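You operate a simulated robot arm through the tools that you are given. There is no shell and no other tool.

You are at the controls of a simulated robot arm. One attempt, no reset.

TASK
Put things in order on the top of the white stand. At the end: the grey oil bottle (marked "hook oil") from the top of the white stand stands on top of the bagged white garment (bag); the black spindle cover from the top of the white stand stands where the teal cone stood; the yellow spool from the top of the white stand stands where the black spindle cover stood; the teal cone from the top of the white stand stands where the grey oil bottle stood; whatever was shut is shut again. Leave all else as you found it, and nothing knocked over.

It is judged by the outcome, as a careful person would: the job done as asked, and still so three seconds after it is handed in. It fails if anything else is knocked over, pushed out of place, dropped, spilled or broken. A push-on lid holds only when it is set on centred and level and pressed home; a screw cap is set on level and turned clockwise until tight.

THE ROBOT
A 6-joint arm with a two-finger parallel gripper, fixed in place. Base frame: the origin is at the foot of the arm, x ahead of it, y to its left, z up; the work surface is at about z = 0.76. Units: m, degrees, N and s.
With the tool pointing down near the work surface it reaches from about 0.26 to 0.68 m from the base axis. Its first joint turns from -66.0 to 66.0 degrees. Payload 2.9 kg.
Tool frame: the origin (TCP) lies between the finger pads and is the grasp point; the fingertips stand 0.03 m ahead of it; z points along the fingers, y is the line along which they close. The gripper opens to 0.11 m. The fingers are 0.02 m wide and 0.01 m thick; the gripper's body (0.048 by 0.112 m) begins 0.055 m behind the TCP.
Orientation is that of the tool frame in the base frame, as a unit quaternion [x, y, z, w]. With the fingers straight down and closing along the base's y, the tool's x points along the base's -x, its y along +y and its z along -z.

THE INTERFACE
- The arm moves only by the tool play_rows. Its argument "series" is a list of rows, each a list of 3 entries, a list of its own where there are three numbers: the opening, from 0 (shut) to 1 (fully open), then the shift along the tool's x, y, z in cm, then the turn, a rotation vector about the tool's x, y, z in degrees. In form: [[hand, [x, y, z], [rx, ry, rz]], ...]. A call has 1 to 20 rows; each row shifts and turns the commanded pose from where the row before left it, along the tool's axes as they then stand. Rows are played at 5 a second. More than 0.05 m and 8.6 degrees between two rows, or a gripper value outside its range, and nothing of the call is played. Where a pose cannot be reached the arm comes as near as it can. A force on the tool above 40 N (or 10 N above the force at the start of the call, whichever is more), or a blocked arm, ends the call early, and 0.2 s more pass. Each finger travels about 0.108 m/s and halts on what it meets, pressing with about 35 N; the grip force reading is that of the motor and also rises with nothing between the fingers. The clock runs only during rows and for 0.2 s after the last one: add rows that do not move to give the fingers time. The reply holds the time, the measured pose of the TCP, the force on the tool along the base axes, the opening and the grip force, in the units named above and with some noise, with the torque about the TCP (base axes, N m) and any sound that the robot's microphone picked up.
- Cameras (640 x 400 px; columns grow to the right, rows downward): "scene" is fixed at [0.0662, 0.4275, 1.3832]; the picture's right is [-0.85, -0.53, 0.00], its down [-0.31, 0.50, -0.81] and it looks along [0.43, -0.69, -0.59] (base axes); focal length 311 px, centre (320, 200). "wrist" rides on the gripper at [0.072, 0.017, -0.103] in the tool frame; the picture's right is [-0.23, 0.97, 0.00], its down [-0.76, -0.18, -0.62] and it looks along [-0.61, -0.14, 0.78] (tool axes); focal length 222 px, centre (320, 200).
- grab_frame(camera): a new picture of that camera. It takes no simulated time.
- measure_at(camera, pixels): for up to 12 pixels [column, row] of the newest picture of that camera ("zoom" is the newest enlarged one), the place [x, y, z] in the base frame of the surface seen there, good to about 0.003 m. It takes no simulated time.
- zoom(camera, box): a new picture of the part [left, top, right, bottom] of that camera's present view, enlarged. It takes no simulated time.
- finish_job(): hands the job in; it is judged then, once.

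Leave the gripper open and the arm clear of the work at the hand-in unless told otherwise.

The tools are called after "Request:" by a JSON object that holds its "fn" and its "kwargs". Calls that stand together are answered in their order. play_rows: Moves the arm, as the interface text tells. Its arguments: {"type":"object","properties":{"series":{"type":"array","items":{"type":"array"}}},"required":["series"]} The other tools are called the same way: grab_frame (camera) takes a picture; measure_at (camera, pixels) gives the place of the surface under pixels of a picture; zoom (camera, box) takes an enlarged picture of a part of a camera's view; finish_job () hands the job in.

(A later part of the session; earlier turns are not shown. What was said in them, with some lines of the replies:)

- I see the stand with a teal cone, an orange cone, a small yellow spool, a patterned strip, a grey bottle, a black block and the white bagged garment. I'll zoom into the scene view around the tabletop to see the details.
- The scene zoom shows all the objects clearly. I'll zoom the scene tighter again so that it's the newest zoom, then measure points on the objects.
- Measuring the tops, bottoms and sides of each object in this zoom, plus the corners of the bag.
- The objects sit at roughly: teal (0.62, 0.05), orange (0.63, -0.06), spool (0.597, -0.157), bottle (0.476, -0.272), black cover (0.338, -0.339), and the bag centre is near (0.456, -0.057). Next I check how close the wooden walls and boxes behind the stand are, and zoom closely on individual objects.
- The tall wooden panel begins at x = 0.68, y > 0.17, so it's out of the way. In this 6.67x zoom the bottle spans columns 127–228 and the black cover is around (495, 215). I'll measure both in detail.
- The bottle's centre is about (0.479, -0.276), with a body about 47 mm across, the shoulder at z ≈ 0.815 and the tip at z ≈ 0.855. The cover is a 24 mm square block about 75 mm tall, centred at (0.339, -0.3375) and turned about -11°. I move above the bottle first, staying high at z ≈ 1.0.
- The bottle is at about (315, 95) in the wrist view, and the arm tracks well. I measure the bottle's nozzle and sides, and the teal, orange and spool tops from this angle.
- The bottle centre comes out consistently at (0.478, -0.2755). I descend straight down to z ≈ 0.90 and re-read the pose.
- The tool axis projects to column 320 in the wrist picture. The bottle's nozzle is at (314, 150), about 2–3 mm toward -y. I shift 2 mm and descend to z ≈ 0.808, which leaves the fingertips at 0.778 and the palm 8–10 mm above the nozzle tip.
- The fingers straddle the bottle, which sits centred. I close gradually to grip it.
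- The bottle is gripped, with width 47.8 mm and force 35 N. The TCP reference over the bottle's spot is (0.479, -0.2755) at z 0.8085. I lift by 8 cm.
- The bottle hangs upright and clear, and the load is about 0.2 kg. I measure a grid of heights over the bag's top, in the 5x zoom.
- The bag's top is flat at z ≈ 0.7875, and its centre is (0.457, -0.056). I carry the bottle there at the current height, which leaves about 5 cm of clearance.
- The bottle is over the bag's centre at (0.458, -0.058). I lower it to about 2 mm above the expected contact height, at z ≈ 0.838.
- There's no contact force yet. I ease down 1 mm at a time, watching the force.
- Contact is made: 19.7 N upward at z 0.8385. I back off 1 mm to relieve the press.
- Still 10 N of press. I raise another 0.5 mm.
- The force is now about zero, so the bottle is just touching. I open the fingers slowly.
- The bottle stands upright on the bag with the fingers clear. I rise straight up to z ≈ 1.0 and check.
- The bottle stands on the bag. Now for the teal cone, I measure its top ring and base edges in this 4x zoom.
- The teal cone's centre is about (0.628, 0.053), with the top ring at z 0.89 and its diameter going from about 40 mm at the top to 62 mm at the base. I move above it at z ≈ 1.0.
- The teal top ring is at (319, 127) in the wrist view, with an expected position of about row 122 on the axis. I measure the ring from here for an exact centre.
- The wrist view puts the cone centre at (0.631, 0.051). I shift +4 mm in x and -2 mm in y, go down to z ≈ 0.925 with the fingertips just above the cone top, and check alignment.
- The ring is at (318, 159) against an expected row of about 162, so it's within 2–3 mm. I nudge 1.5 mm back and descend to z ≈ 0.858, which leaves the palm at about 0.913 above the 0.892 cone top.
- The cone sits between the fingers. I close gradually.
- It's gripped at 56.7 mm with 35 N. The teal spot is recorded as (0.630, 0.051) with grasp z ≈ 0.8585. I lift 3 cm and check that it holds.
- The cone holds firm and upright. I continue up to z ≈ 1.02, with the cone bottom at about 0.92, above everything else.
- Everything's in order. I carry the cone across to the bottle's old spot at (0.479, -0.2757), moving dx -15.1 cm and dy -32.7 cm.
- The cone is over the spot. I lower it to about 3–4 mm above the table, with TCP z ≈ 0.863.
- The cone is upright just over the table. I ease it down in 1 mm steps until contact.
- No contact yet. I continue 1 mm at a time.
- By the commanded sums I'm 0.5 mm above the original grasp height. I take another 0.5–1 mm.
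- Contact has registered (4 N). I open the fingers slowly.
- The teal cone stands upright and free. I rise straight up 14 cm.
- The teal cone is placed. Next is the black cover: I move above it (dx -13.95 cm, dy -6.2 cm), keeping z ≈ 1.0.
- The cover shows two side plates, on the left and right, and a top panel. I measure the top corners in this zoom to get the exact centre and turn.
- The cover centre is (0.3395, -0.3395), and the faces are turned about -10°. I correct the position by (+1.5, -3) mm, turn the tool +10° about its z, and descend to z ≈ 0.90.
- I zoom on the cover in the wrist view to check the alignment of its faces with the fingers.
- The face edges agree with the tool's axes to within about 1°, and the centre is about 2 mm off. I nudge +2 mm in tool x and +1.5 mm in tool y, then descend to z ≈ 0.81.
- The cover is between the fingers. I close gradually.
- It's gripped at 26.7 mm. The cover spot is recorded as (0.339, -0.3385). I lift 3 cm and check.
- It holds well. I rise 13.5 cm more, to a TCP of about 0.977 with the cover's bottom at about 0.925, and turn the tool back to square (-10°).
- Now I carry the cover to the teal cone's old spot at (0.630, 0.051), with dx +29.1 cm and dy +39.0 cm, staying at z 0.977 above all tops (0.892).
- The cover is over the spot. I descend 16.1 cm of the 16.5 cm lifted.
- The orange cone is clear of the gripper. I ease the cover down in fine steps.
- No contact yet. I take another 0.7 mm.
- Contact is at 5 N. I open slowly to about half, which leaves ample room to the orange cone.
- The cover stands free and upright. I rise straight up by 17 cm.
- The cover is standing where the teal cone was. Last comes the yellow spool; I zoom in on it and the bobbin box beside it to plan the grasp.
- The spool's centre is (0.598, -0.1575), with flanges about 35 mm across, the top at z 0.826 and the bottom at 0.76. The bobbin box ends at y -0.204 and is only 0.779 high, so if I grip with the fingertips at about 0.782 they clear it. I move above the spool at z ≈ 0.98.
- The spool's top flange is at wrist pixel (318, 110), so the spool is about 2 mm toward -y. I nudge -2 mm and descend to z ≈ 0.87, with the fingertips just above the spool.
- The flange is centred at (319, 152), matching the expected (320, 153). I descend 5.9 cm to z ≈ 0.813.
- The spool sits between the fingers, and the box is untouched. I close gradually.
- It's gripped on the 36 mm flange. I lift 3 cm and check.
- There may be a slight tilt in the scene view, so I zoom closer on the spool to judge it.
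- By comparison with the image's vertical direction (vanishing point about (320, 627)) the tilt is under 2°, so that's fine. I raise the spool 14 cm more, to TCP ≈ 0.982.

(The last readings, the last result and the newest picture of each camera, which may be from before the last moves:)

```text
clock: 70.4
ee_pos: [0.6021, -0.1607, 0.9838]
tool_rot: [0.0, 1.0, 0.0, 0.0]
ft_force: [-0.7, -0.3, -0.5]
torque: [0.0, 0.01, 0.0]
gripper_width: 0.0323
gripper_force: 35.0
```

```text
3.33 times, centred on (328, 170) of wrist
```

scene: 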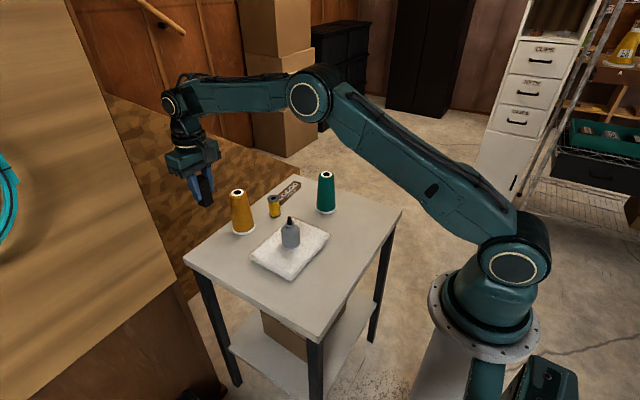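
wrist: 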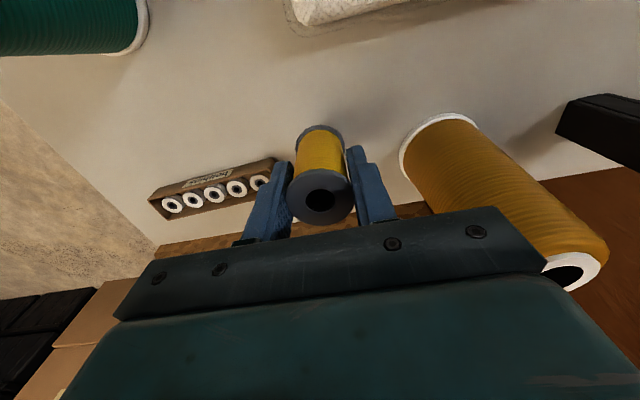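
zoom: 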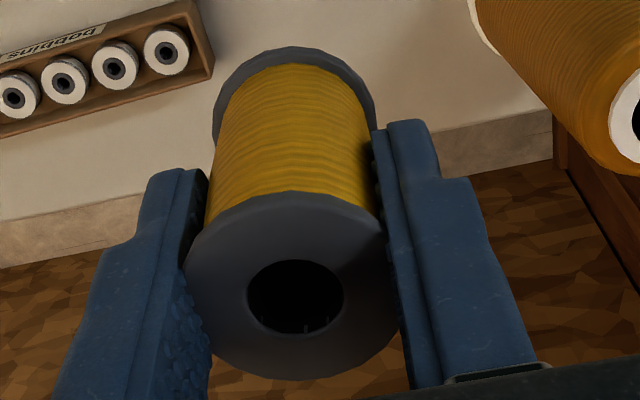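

The grip width has crept from 36.1 to 35.3 to 32.3 mm, so the flange is shifting in the grip. I look more closely before carrying it anywhere.

Request:
{"fn": "grab_frame", "kwargs": {"camera": "scene"}}

Request:
{"fn": "zoom", "kwargs": {"camera": "scene", "box": [245, 120, 293, 150]}}

Request:
{"fn": "grab_frame", "kwargs": {"camera": "wrist"}}

```text
taken
```

scene: 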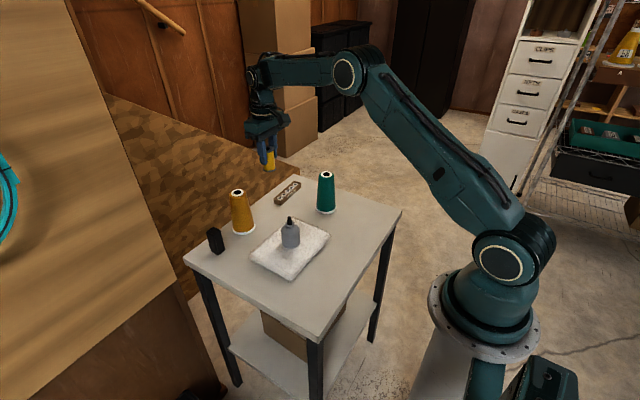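

```text
13.33 times, centred on (269, 135) of scene
```

zoom: 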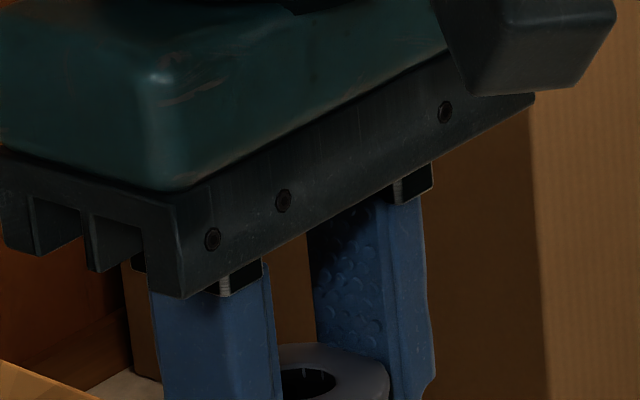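

```text
taken
```

wrist: 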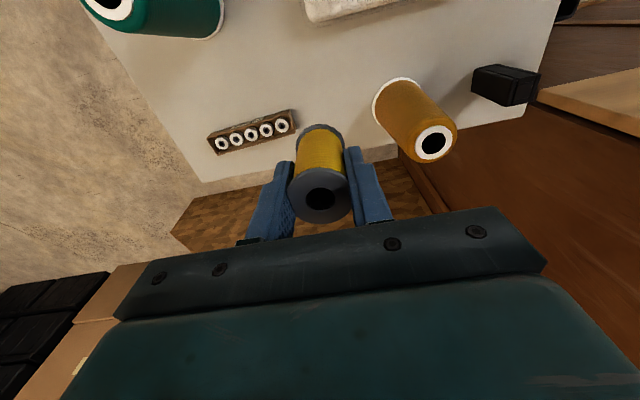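

Request:
{"fn": "zoom", "kwargs": {"camera": "scene", "box": [245, 140, 293, 170]}}

Request:
{"fn": "zoom", "kwargs": {"camera": "wrist", "box": [280, 120, 360, 230]}}

```text
13.33 times, centred on (269, 155) of scene
```

zoom: 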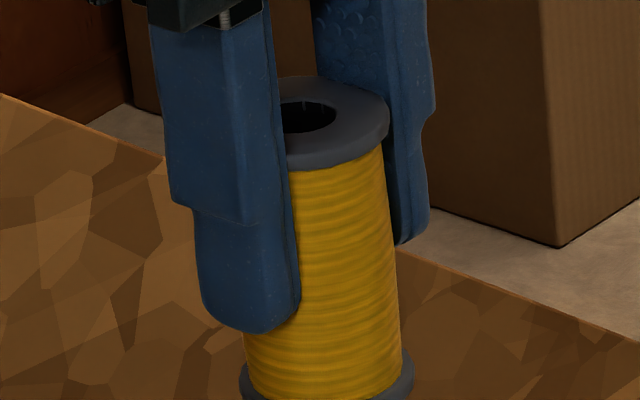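

```text
3.64 times, centred on (320, 175) of wrist
```

zoom: 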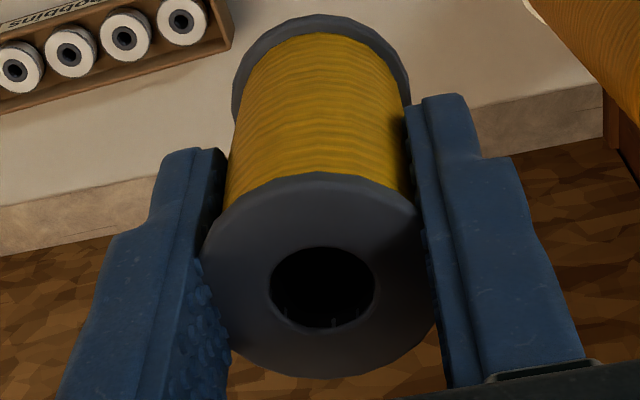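

I hold still briefly to see whether the width keeps creeping or has settled.

Request:
{"fn": "play_rows", "kwargs": {"series": [[0.22, [0, 0, 0], [0, 0, 0]], [0.22, [0, 0, 0], [0, 0, 0]]]}}

Request:
{"fn": "zoom", "kwargs": {"camera": "wrist", "box": [280, 120, 360, 230]}}

```text
clock: 71.0
ee_pos: [0.6013, -0.161, 0.9829]
tool_rot: [0.0, 1.0, -0.001, 0.0]
ft_force: [0.7, 0.1, -0.2]
torque: [0.0, 0.02, -0.02]
gripper_width: 0.032
gripper_force: 35.0
```

```text
3.64 times, centred on (320, 175) of wrist
```

zoom: 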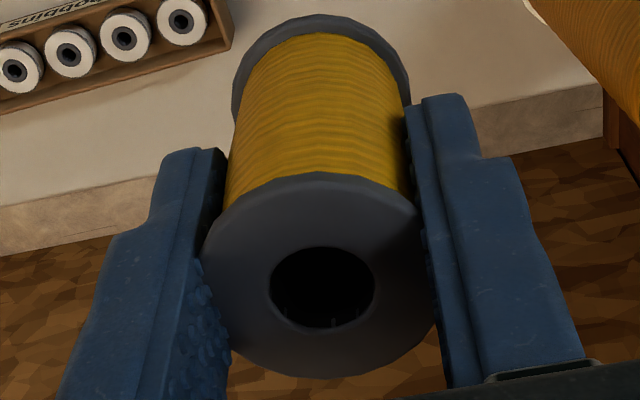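

It has settled at 32.0 mm, which is the thread diameter, and the picture is unchanged. The spool is held securely around its thread. I carry it first straight toward the base (-x) between the cone and the bag.

Request:
{"fn": "play_rows", "kwargs": {"series": [[0.22, [1.0, 0, 0], [0, 0, 0]], [0.22, [2.0, -0.1, 0], [0, 0, 0]], [0.22, [3.0, -0.2, 0], [0, 0, 0]], [0.22, [3.0, -0.2, 0], [0, 0, 0]], [0.22, [3.0, -0.2, 0], [0, 0, 0]], [0.22, [3.0, -0.3, 0], [0, 0, 0]], [0.22, [2.5, -1.5, 0], [0, 0, 0]], [0.22, [1.5, -2.5, 0], [0, 0, 0]], [0.22, [1.5, -2.5, 0], [0, 0, 0]], [0.22, [1.5, -2.5, 0], [0, 0, 0]], [0.22, [1.5, -2.5, 0], [0, 0, 0]], [0.22, [1.3, -2.5, 0], [0, 0, 0]], [0.22, [1.0, -1.9, 0], [0, 0, 0]], [0.22, [0, -1.0, 0], [0, 0, 0]], [0.22, [0, 0, 0], [0, 0, 0]], [0.22, [0, 0, 0], [0, 0, 0]]]}}

Request:
{"fn": "grab_frame", "kwargs": {"camera": "scene"}}

Request:
{"fn": "grab_frame", "kwargs": {"camera": "wrist"}}

```text
clock: 74.4
ee_pos: [0.3428, -0.3364, 0.9817]
tool_rot: [0.0, 1.0, 0.0, 0.0]
ft_force: [-0.2, 0.3, 0.1]
torque: [0.02, -0.01, 0.01]
gripper_width: 0.032
gripper_force: 35.0
```

```text
taken
```

scene: 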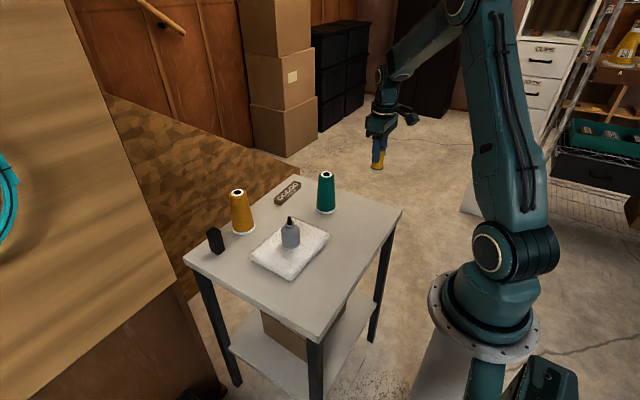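

```text
taken
```

wrist: 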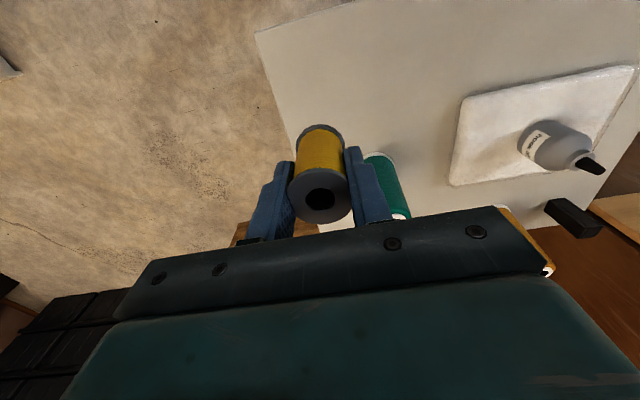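

The spool is over the cover's old spot: the commanded sum gives (0.341, -0.3387), and the spool itself is about 2 mm nearer the base, at 0.339. I lower it 16.5 of the 17 cm.

Request:
{"fn": "play_rows", "kwargs": {"series": [[0.22, [0, 0, 1.5], [0, 0, 0]], [0.22, [0, 0, 2.5], [0, 0, 0]], [0.22, [0, 0, 2.5], [0, 0, 0]], [0.22, [0, 0, 2.5], [0, 0, 0]], [0.22, [0, 0, 2.5], [0, 0, 0]], [0.22, [0, 0, 2.5], [0, 0, 0]], [0.22, [0, 0, 1.5], [0, 0, 0]], [0.22, [0, 0, 1.0], [0, 0, 0]], [0.22, [0, 0, 0], [0, 0, 0]], [0.22, [0, 0, 0], [0, 0, 0]]]}}

Request:
{"fn": "zoom", "kwargs": {"camera": "scene", "box": [340, 170, 404, 220]}}

Request:
{"fn": "grab_frame", "kwargs": {"camera": "wrist"}}

```text
clock: 76.6
ee_pos: [0.3409, -0.3378, 0.8175]
tool_rot: [0.0, 1.0, 0.0, 0.0]
ft_force: [0.8, 0.0, -0.3]
torque: [-0.04, -0.01, 0.0]
gripper_width: 0.0317
gripper_force: 35.1
```

```text
8.00 times, centred on (372, 195) of scene
```

zoom: 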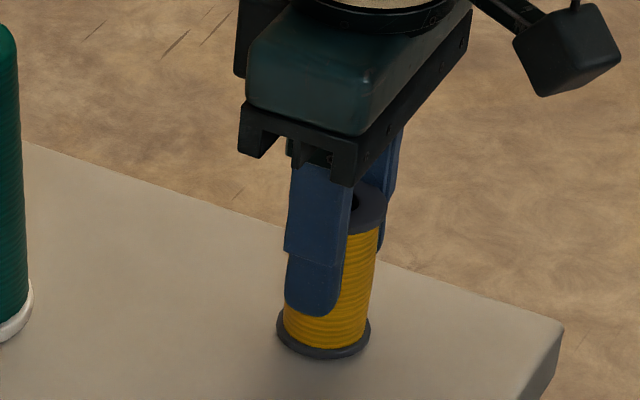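

```text
taken
```

wrist: 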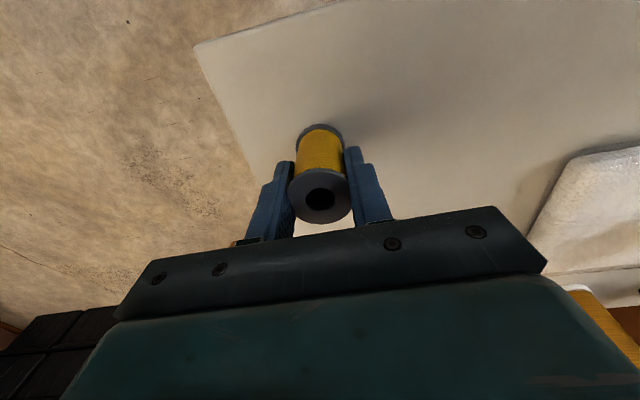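

The spool is about 5 mm above the table and near vertical. I ease it down.

Request:
{"fn": "play_rows", "kwargs": {"series": [[0.22, [0, 0, 0.15], [0, 0, 0]], [0.22, [0, 0, 0.1], [0, 0, 0]], [0.22, [0, 0, 0], [0, 0, 0]], [0.22, [0, 0, 0], [0, 0, 0]]]}}

Request:
{"fn": "play_rows", "kwargs": {"series": [[0.22, [0, 0, 0.1], [0, 0, 0]], [0.22, [0, 0, 0], [0, 0, 0]], [0.22, [0, 0, 0], [0, 0, 0]]]}}

```text
clock: 77.6
ee_pos: [0.3403, -0.3387, 0.8164]
tool_rot: [0.0, 1.0, 0.0, 0.0]
ft_force: [-1.5, 5.1, 11.5]
torque: [0.2, -0.05, 0.04]
gripper_width: 0.032
gripper_force: 34.8
```

```text
clock: 78.4
ee_pos: [0.3402, -0.3378, 0.8151]
tool_rot: [0.0, 1.0, -0.001, 0.0]
ft_force: [-4.7, 7.5, 28.7]
torque: [0.38, 0.05, 0.0]
gripper_width: 0.0322
gripper_force: 34.8
```

Contact came about 2 mm early (28.7 N now), because the spool had slid slightly down in the grip. I back off 1.5 mm to relieve it.

Request:
{"fn": "play_rows", "kwargs": {"series": [[0.22, [0, 0, -0.1], [0, 0, 0]], [0.22, [0, 0, -0.05], [0, 0, 0]], [0.22, [0, 0, 0], [0, 0, 0]], [0.22, [0, 0, 0], [0, 0, 0]]]}}

Request:
{"fn": "zoom", "kwargs": {"camera": "scene", "box": [340, 170, 404, 220]}}

Request:
{"fn": "zoom", "kwargs": {"camera": "wrist", "box": [256, 110, 400, 230]}}

```text
clock: 79.4
ee_pos: [0.3401, -0.3388, 0.8135]
tool_rot: [0.0, 1.0, 0.0, 0.0]
ft_force: [1.6, -0.2, 4.6]
torque: [-0.04, -0.13, 0.01]
gripper_width: 0.0322
gripper_force: 34.9
```

```text
8.00 times, centred on (372, 195) of scene
```

zoom: 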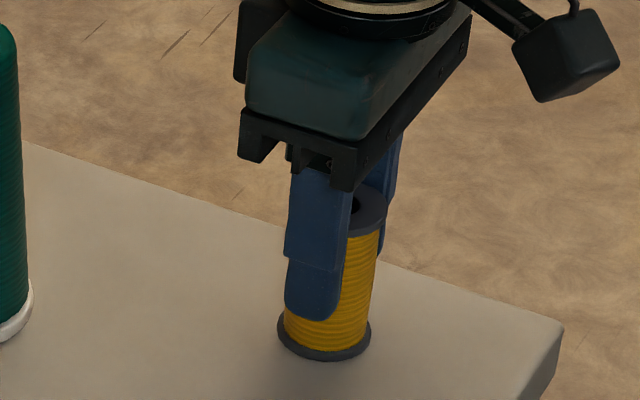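

```text
3.33 times, centred on (328, 170) of wrist
```

zoom: 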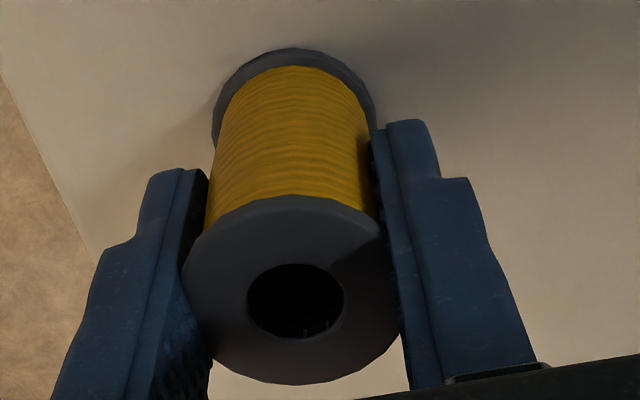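

Only 4.6 N remains and the spool is standing on the table. I open the fingers very slowly so that the flange comes free without a kick.

Request:
{"fn": "play_rows", "kwargs": {"series": [[0.29, [0, 0, 0], [0, 0, 0]], [0.3, [0, 0, 0], [0, 0, 0]], [0.31, [0, 0, 0], [0, 0, 0]], [0.32, [0, 0, 0], [0, 0, 0]], [0.33, [0, 0, 0], [0, 0, 0]], [0.34, [0, 0, 0], [0, 0, 0]], [0.36, [0, 0, 0], [0, 0, 0]], [0.4, [0, 0, 0], [0, 0, 0]], [0.45, [0, 0, 0], [0, 0, 0]], [0.52, [0, 0, 0], [0, 0, 0]], [0.6, [0, 0, 0], [0, 0, 0]], [0.6, [0, 0, 0], [0, 0, 0]]]}}

Request:
{"fn": "zoom", "kwargs": {"camera": "scene", "box": [340, 170, 404, 220]}}

Request:
{"fn": "grab_frame", "kwargs": {"camera": "wrist"}}

```text
clock: 82.0
ee_pos: [0.3408, -0.3389, 0.815]
tool_rot: [0.0, 1.0, 0.0, 0.0]
ft_force: [0.5, -0.4, -0.1]
torque: [-0.02, 0.01, 0.0]
gripper_width: 0.0661
gripper_force: 0.1
```

```text
8.00 times, centred on (372, 195) of scene
```

zoom: 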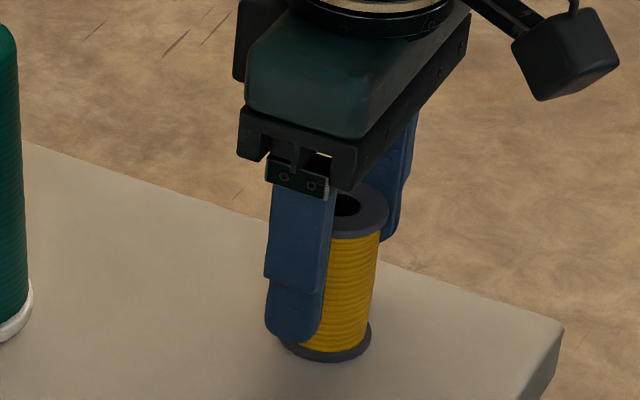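

```text
taken
```

wrist: 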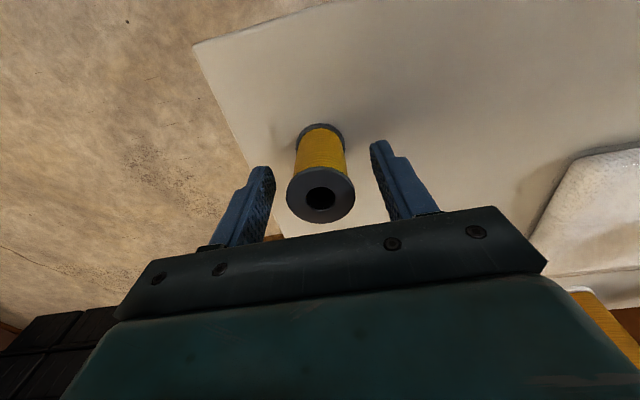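

The spool is released and standing. I rise straight up slowly, then go higher.

Request:
{"fn": "play_rows", "kwargs": {"series": [[0.6, [0, 0, -0.7], [0, 0, 0]], [0.6, [0, 0, -1.5], [0, 0, 0]], [0.6, [0, 0, -2.5], [0, 0, 0]], [0.6, [0, 0, -3.0], [0, 0, 0]], [0.6, [0, 0, -3.5], [0, 0, 0]], [0.6, [0, 0, -3.5], [0, 0, 0]], [0.7, [0, 0, -3.0], [0, 0, 0]], [0.8, [0, 0, -2.0], [0, 0, 0]], [1, [0, 0, 0], [0, 0, 0]], [1, [0, 0, 0], [0, 0, 0]]]}}

Request:
{"fn": "grab_frame", "kwargs": {"camera": "scene"}}

Request:
{"fn": "zoom", "kwargs": {"camera": "scene", "box": [180, 160, 420, 310]}}

```text
clock: 84.2
ee_pos: [0.3398, -0.3391, 1.0111]
tool_rot: [0.0, 1.0, 0.0, -0.001]
ft_force: [-0.1, 0.6, 0.5]
torque: [-0.05, 0.04, -0.03]
gripper_width: 0.1099
gripper_force: 0.1
```

```text
taken
```

scene: 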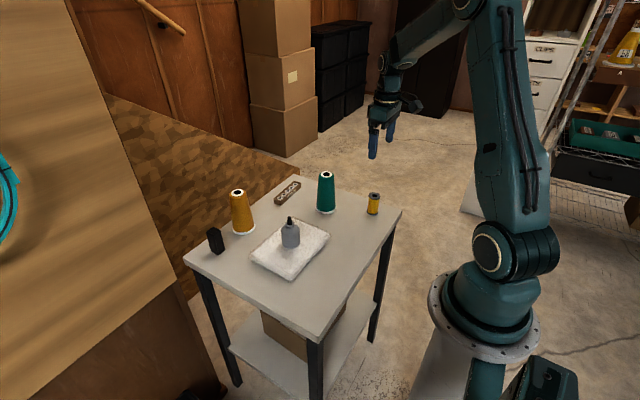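

```text
2.67 times, centred on (300, 235) of scene
```

zoom: 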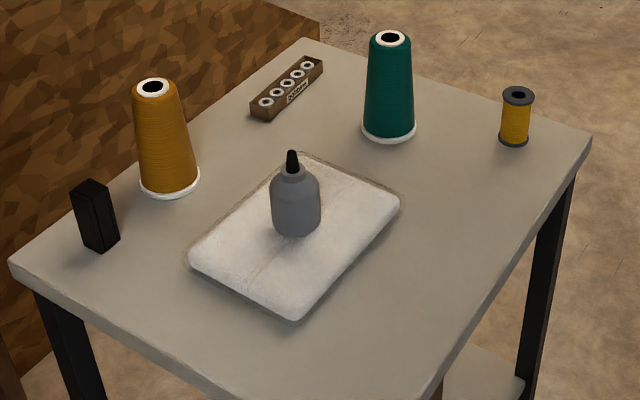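

All four moves are done and everything stands. I measure the final positions: cover, spool, cone, bottle, bag corners, orange cone and bobbin box.

Request:
{"fn": "measure_at", "kwargs": {"camera": "zoom", "pixels": [[76, 190], [92, 181], [112, 191], [95, 202], [98, 252], [505, 95], [531, 94], [518, 103], [514, 145], [390, 38], [388, 141], [295, 236]]}}

Request:
{"fn": "measure_at", "kwargs": {"camera": "zoom", "pixels": [[192, 255], [295, 315], [398, 200], [302, 156], [138, 88], [167, 84], [173, 195], [270, 118], [322, 65], [291, 153], [320, 80], [250, 110]]}}

Request:
{"fn": "zoom", "kwargs": {"camera": "scene", "box": [190, 200, 254, 260]}}

Request:
{"fn": "zoom", "kwargs": {"camera": "scene", "box": [340, 170, 404, 220]}}

```text
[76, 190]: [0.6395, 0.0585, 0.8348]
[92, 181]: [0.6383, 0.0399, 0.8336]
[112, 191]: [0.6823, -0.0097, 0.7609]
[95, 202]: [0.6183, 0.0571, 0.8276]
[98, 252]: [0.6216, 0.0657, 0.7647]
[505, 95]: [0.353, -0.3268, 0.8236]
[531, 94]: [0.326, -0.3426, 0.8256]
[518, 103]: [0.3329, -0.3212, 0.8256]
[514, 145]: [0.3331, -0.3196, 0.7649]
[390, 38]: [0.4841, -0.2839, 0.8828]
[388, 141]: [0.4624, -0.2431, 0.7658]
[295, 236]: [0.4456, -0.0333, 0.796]
```

```text
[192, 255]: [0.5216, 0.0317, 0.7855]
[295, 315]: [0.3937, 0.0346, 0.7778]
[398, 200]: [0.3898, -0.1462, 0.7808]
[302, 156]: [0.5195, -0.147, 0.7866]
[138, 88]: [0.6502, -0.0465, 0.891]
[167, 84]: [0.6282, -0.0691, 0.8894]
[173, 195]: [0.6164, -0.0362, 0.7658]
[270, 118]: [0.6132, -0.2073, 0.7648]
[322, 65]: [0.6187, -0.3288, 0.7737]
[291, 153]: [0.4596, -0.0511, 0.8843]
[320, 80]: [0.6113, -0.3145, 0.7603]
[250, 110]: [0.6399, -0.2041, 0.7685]
```

```text
6.67 times, centred on (222, 230) of scene
```

zoom: 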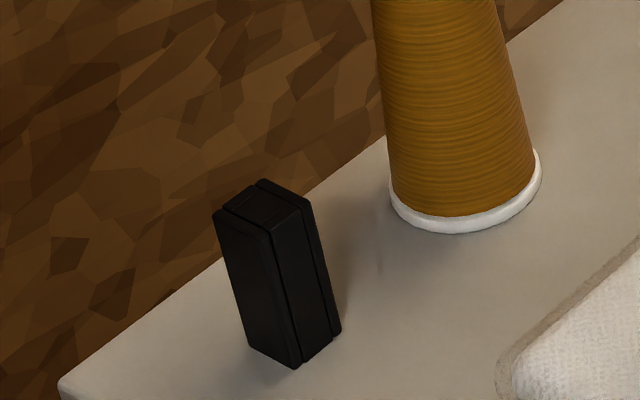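

```text
8.00 times, centred on (372, 195) of scene
```

zoom: 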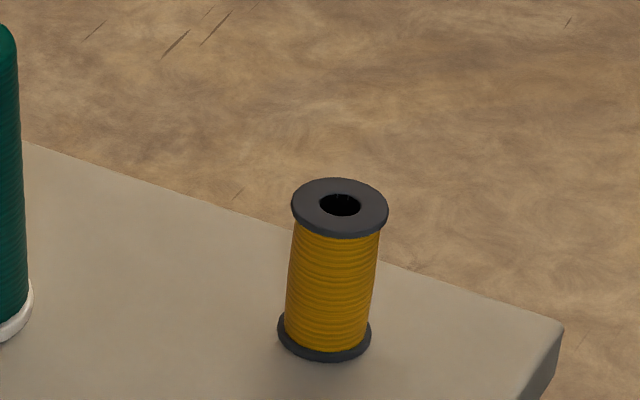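

The final positions match their targets, and the bag, orange cone and bobbin box haven't moved. I return the arm high above the stand to its starting pose with the gripper open.

Request:
{"fn": "play_rows", "kwargs": {"series": [[1, [0, 0, -2.0], [0, 0, 0]], [1, [0, 0, -2.0], [0, 0, 0]], [1, [-1.24, 2.98, 0], [0, 0, 0]], [1, [-1.24, 2.98, 0], [0, 0, 0]], [1, [-1.24, 2.98, 0], [0, 0, 0]], [1, [-1.24, 2.98, 0], [0, 0, 0]], [1, [-1.24, 2.98, 0], [0, 0, 0]], [1, [-1.24, 2.98, 0], [0, 0, 0]], [1, [-1.24, 2.98, 0], [0, 0, 0]], [1, [-1.24, 2.98, 0], [0, 0, 0]], [1, [0, 0, 0], [0, 0, 0]], [1, [0, 0, 0], [0, 0, 0]]]}}

Request:
{"fn": "grab_frame", "kwargs": {"camera": "scene"}}

Request:
{"fn": "grab_frame", "kwargs": {"camera": "wrist"}}

```text
clock: 86.8
ee_pos: [0.4411, -0.1004, 1.0526]
tool_rot: [0.0, 1.0, 0.001, 0.0]
ft_force: [0.3, 0.8, -0.1]
torque: [0.02, -0.02, 0.02]
gripper_width: 0.1097
gripper_force: 0.1
```

```text
taken
```

scene: 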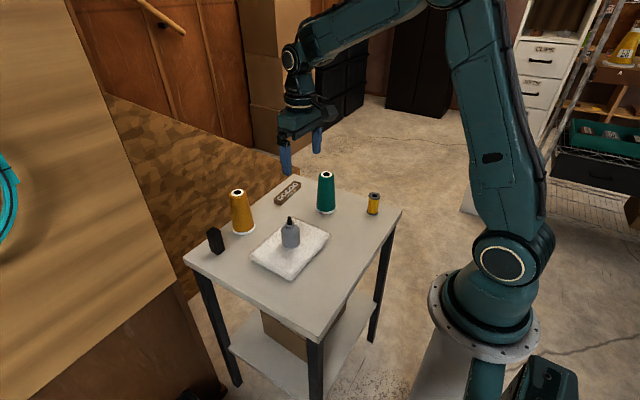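

```text
taken
```

wrist: 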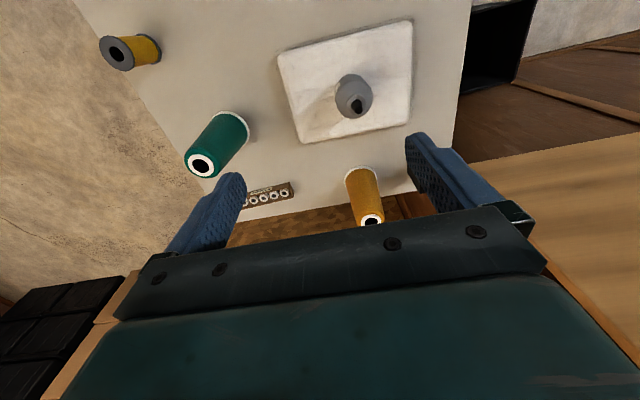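

The bottle is upright on the bag, the teal cone is on the bottle's spot, the cover is on the cone's spot and the spool is on the cover's spot. Nothing was opened along the way, everything else is as it was, and the arm is clear with the gripper open. I hand the job in.

Request:
{"fn": "finish_job", "kwargs": {}}

```text
The job is handed in.
```

The four objects on the white stand are where you asked, all upright, and the job is handed in. I haven't seen the judge's result.

- **Oil bottle:** stands on the bagged garment, near its centre.
- **Teal cone:** stands where the oil bottle was.
- **Spindle cover:** stands where the teal cone was. It is turned about 10° from its original facing.
- **Yellow spool:** stands where the spindle cover was. It slid a few millimetres in the grip while being carried, and was pressed against the table at about 29 N for a moment before I backed off. It looked sound and level afterwards.

The bag, the orange cone and the bobbin box measured the same as at the start. I opened nothing, so nothing needed shutting. The arm is back at its starting pose above the stand, with the gripper open.
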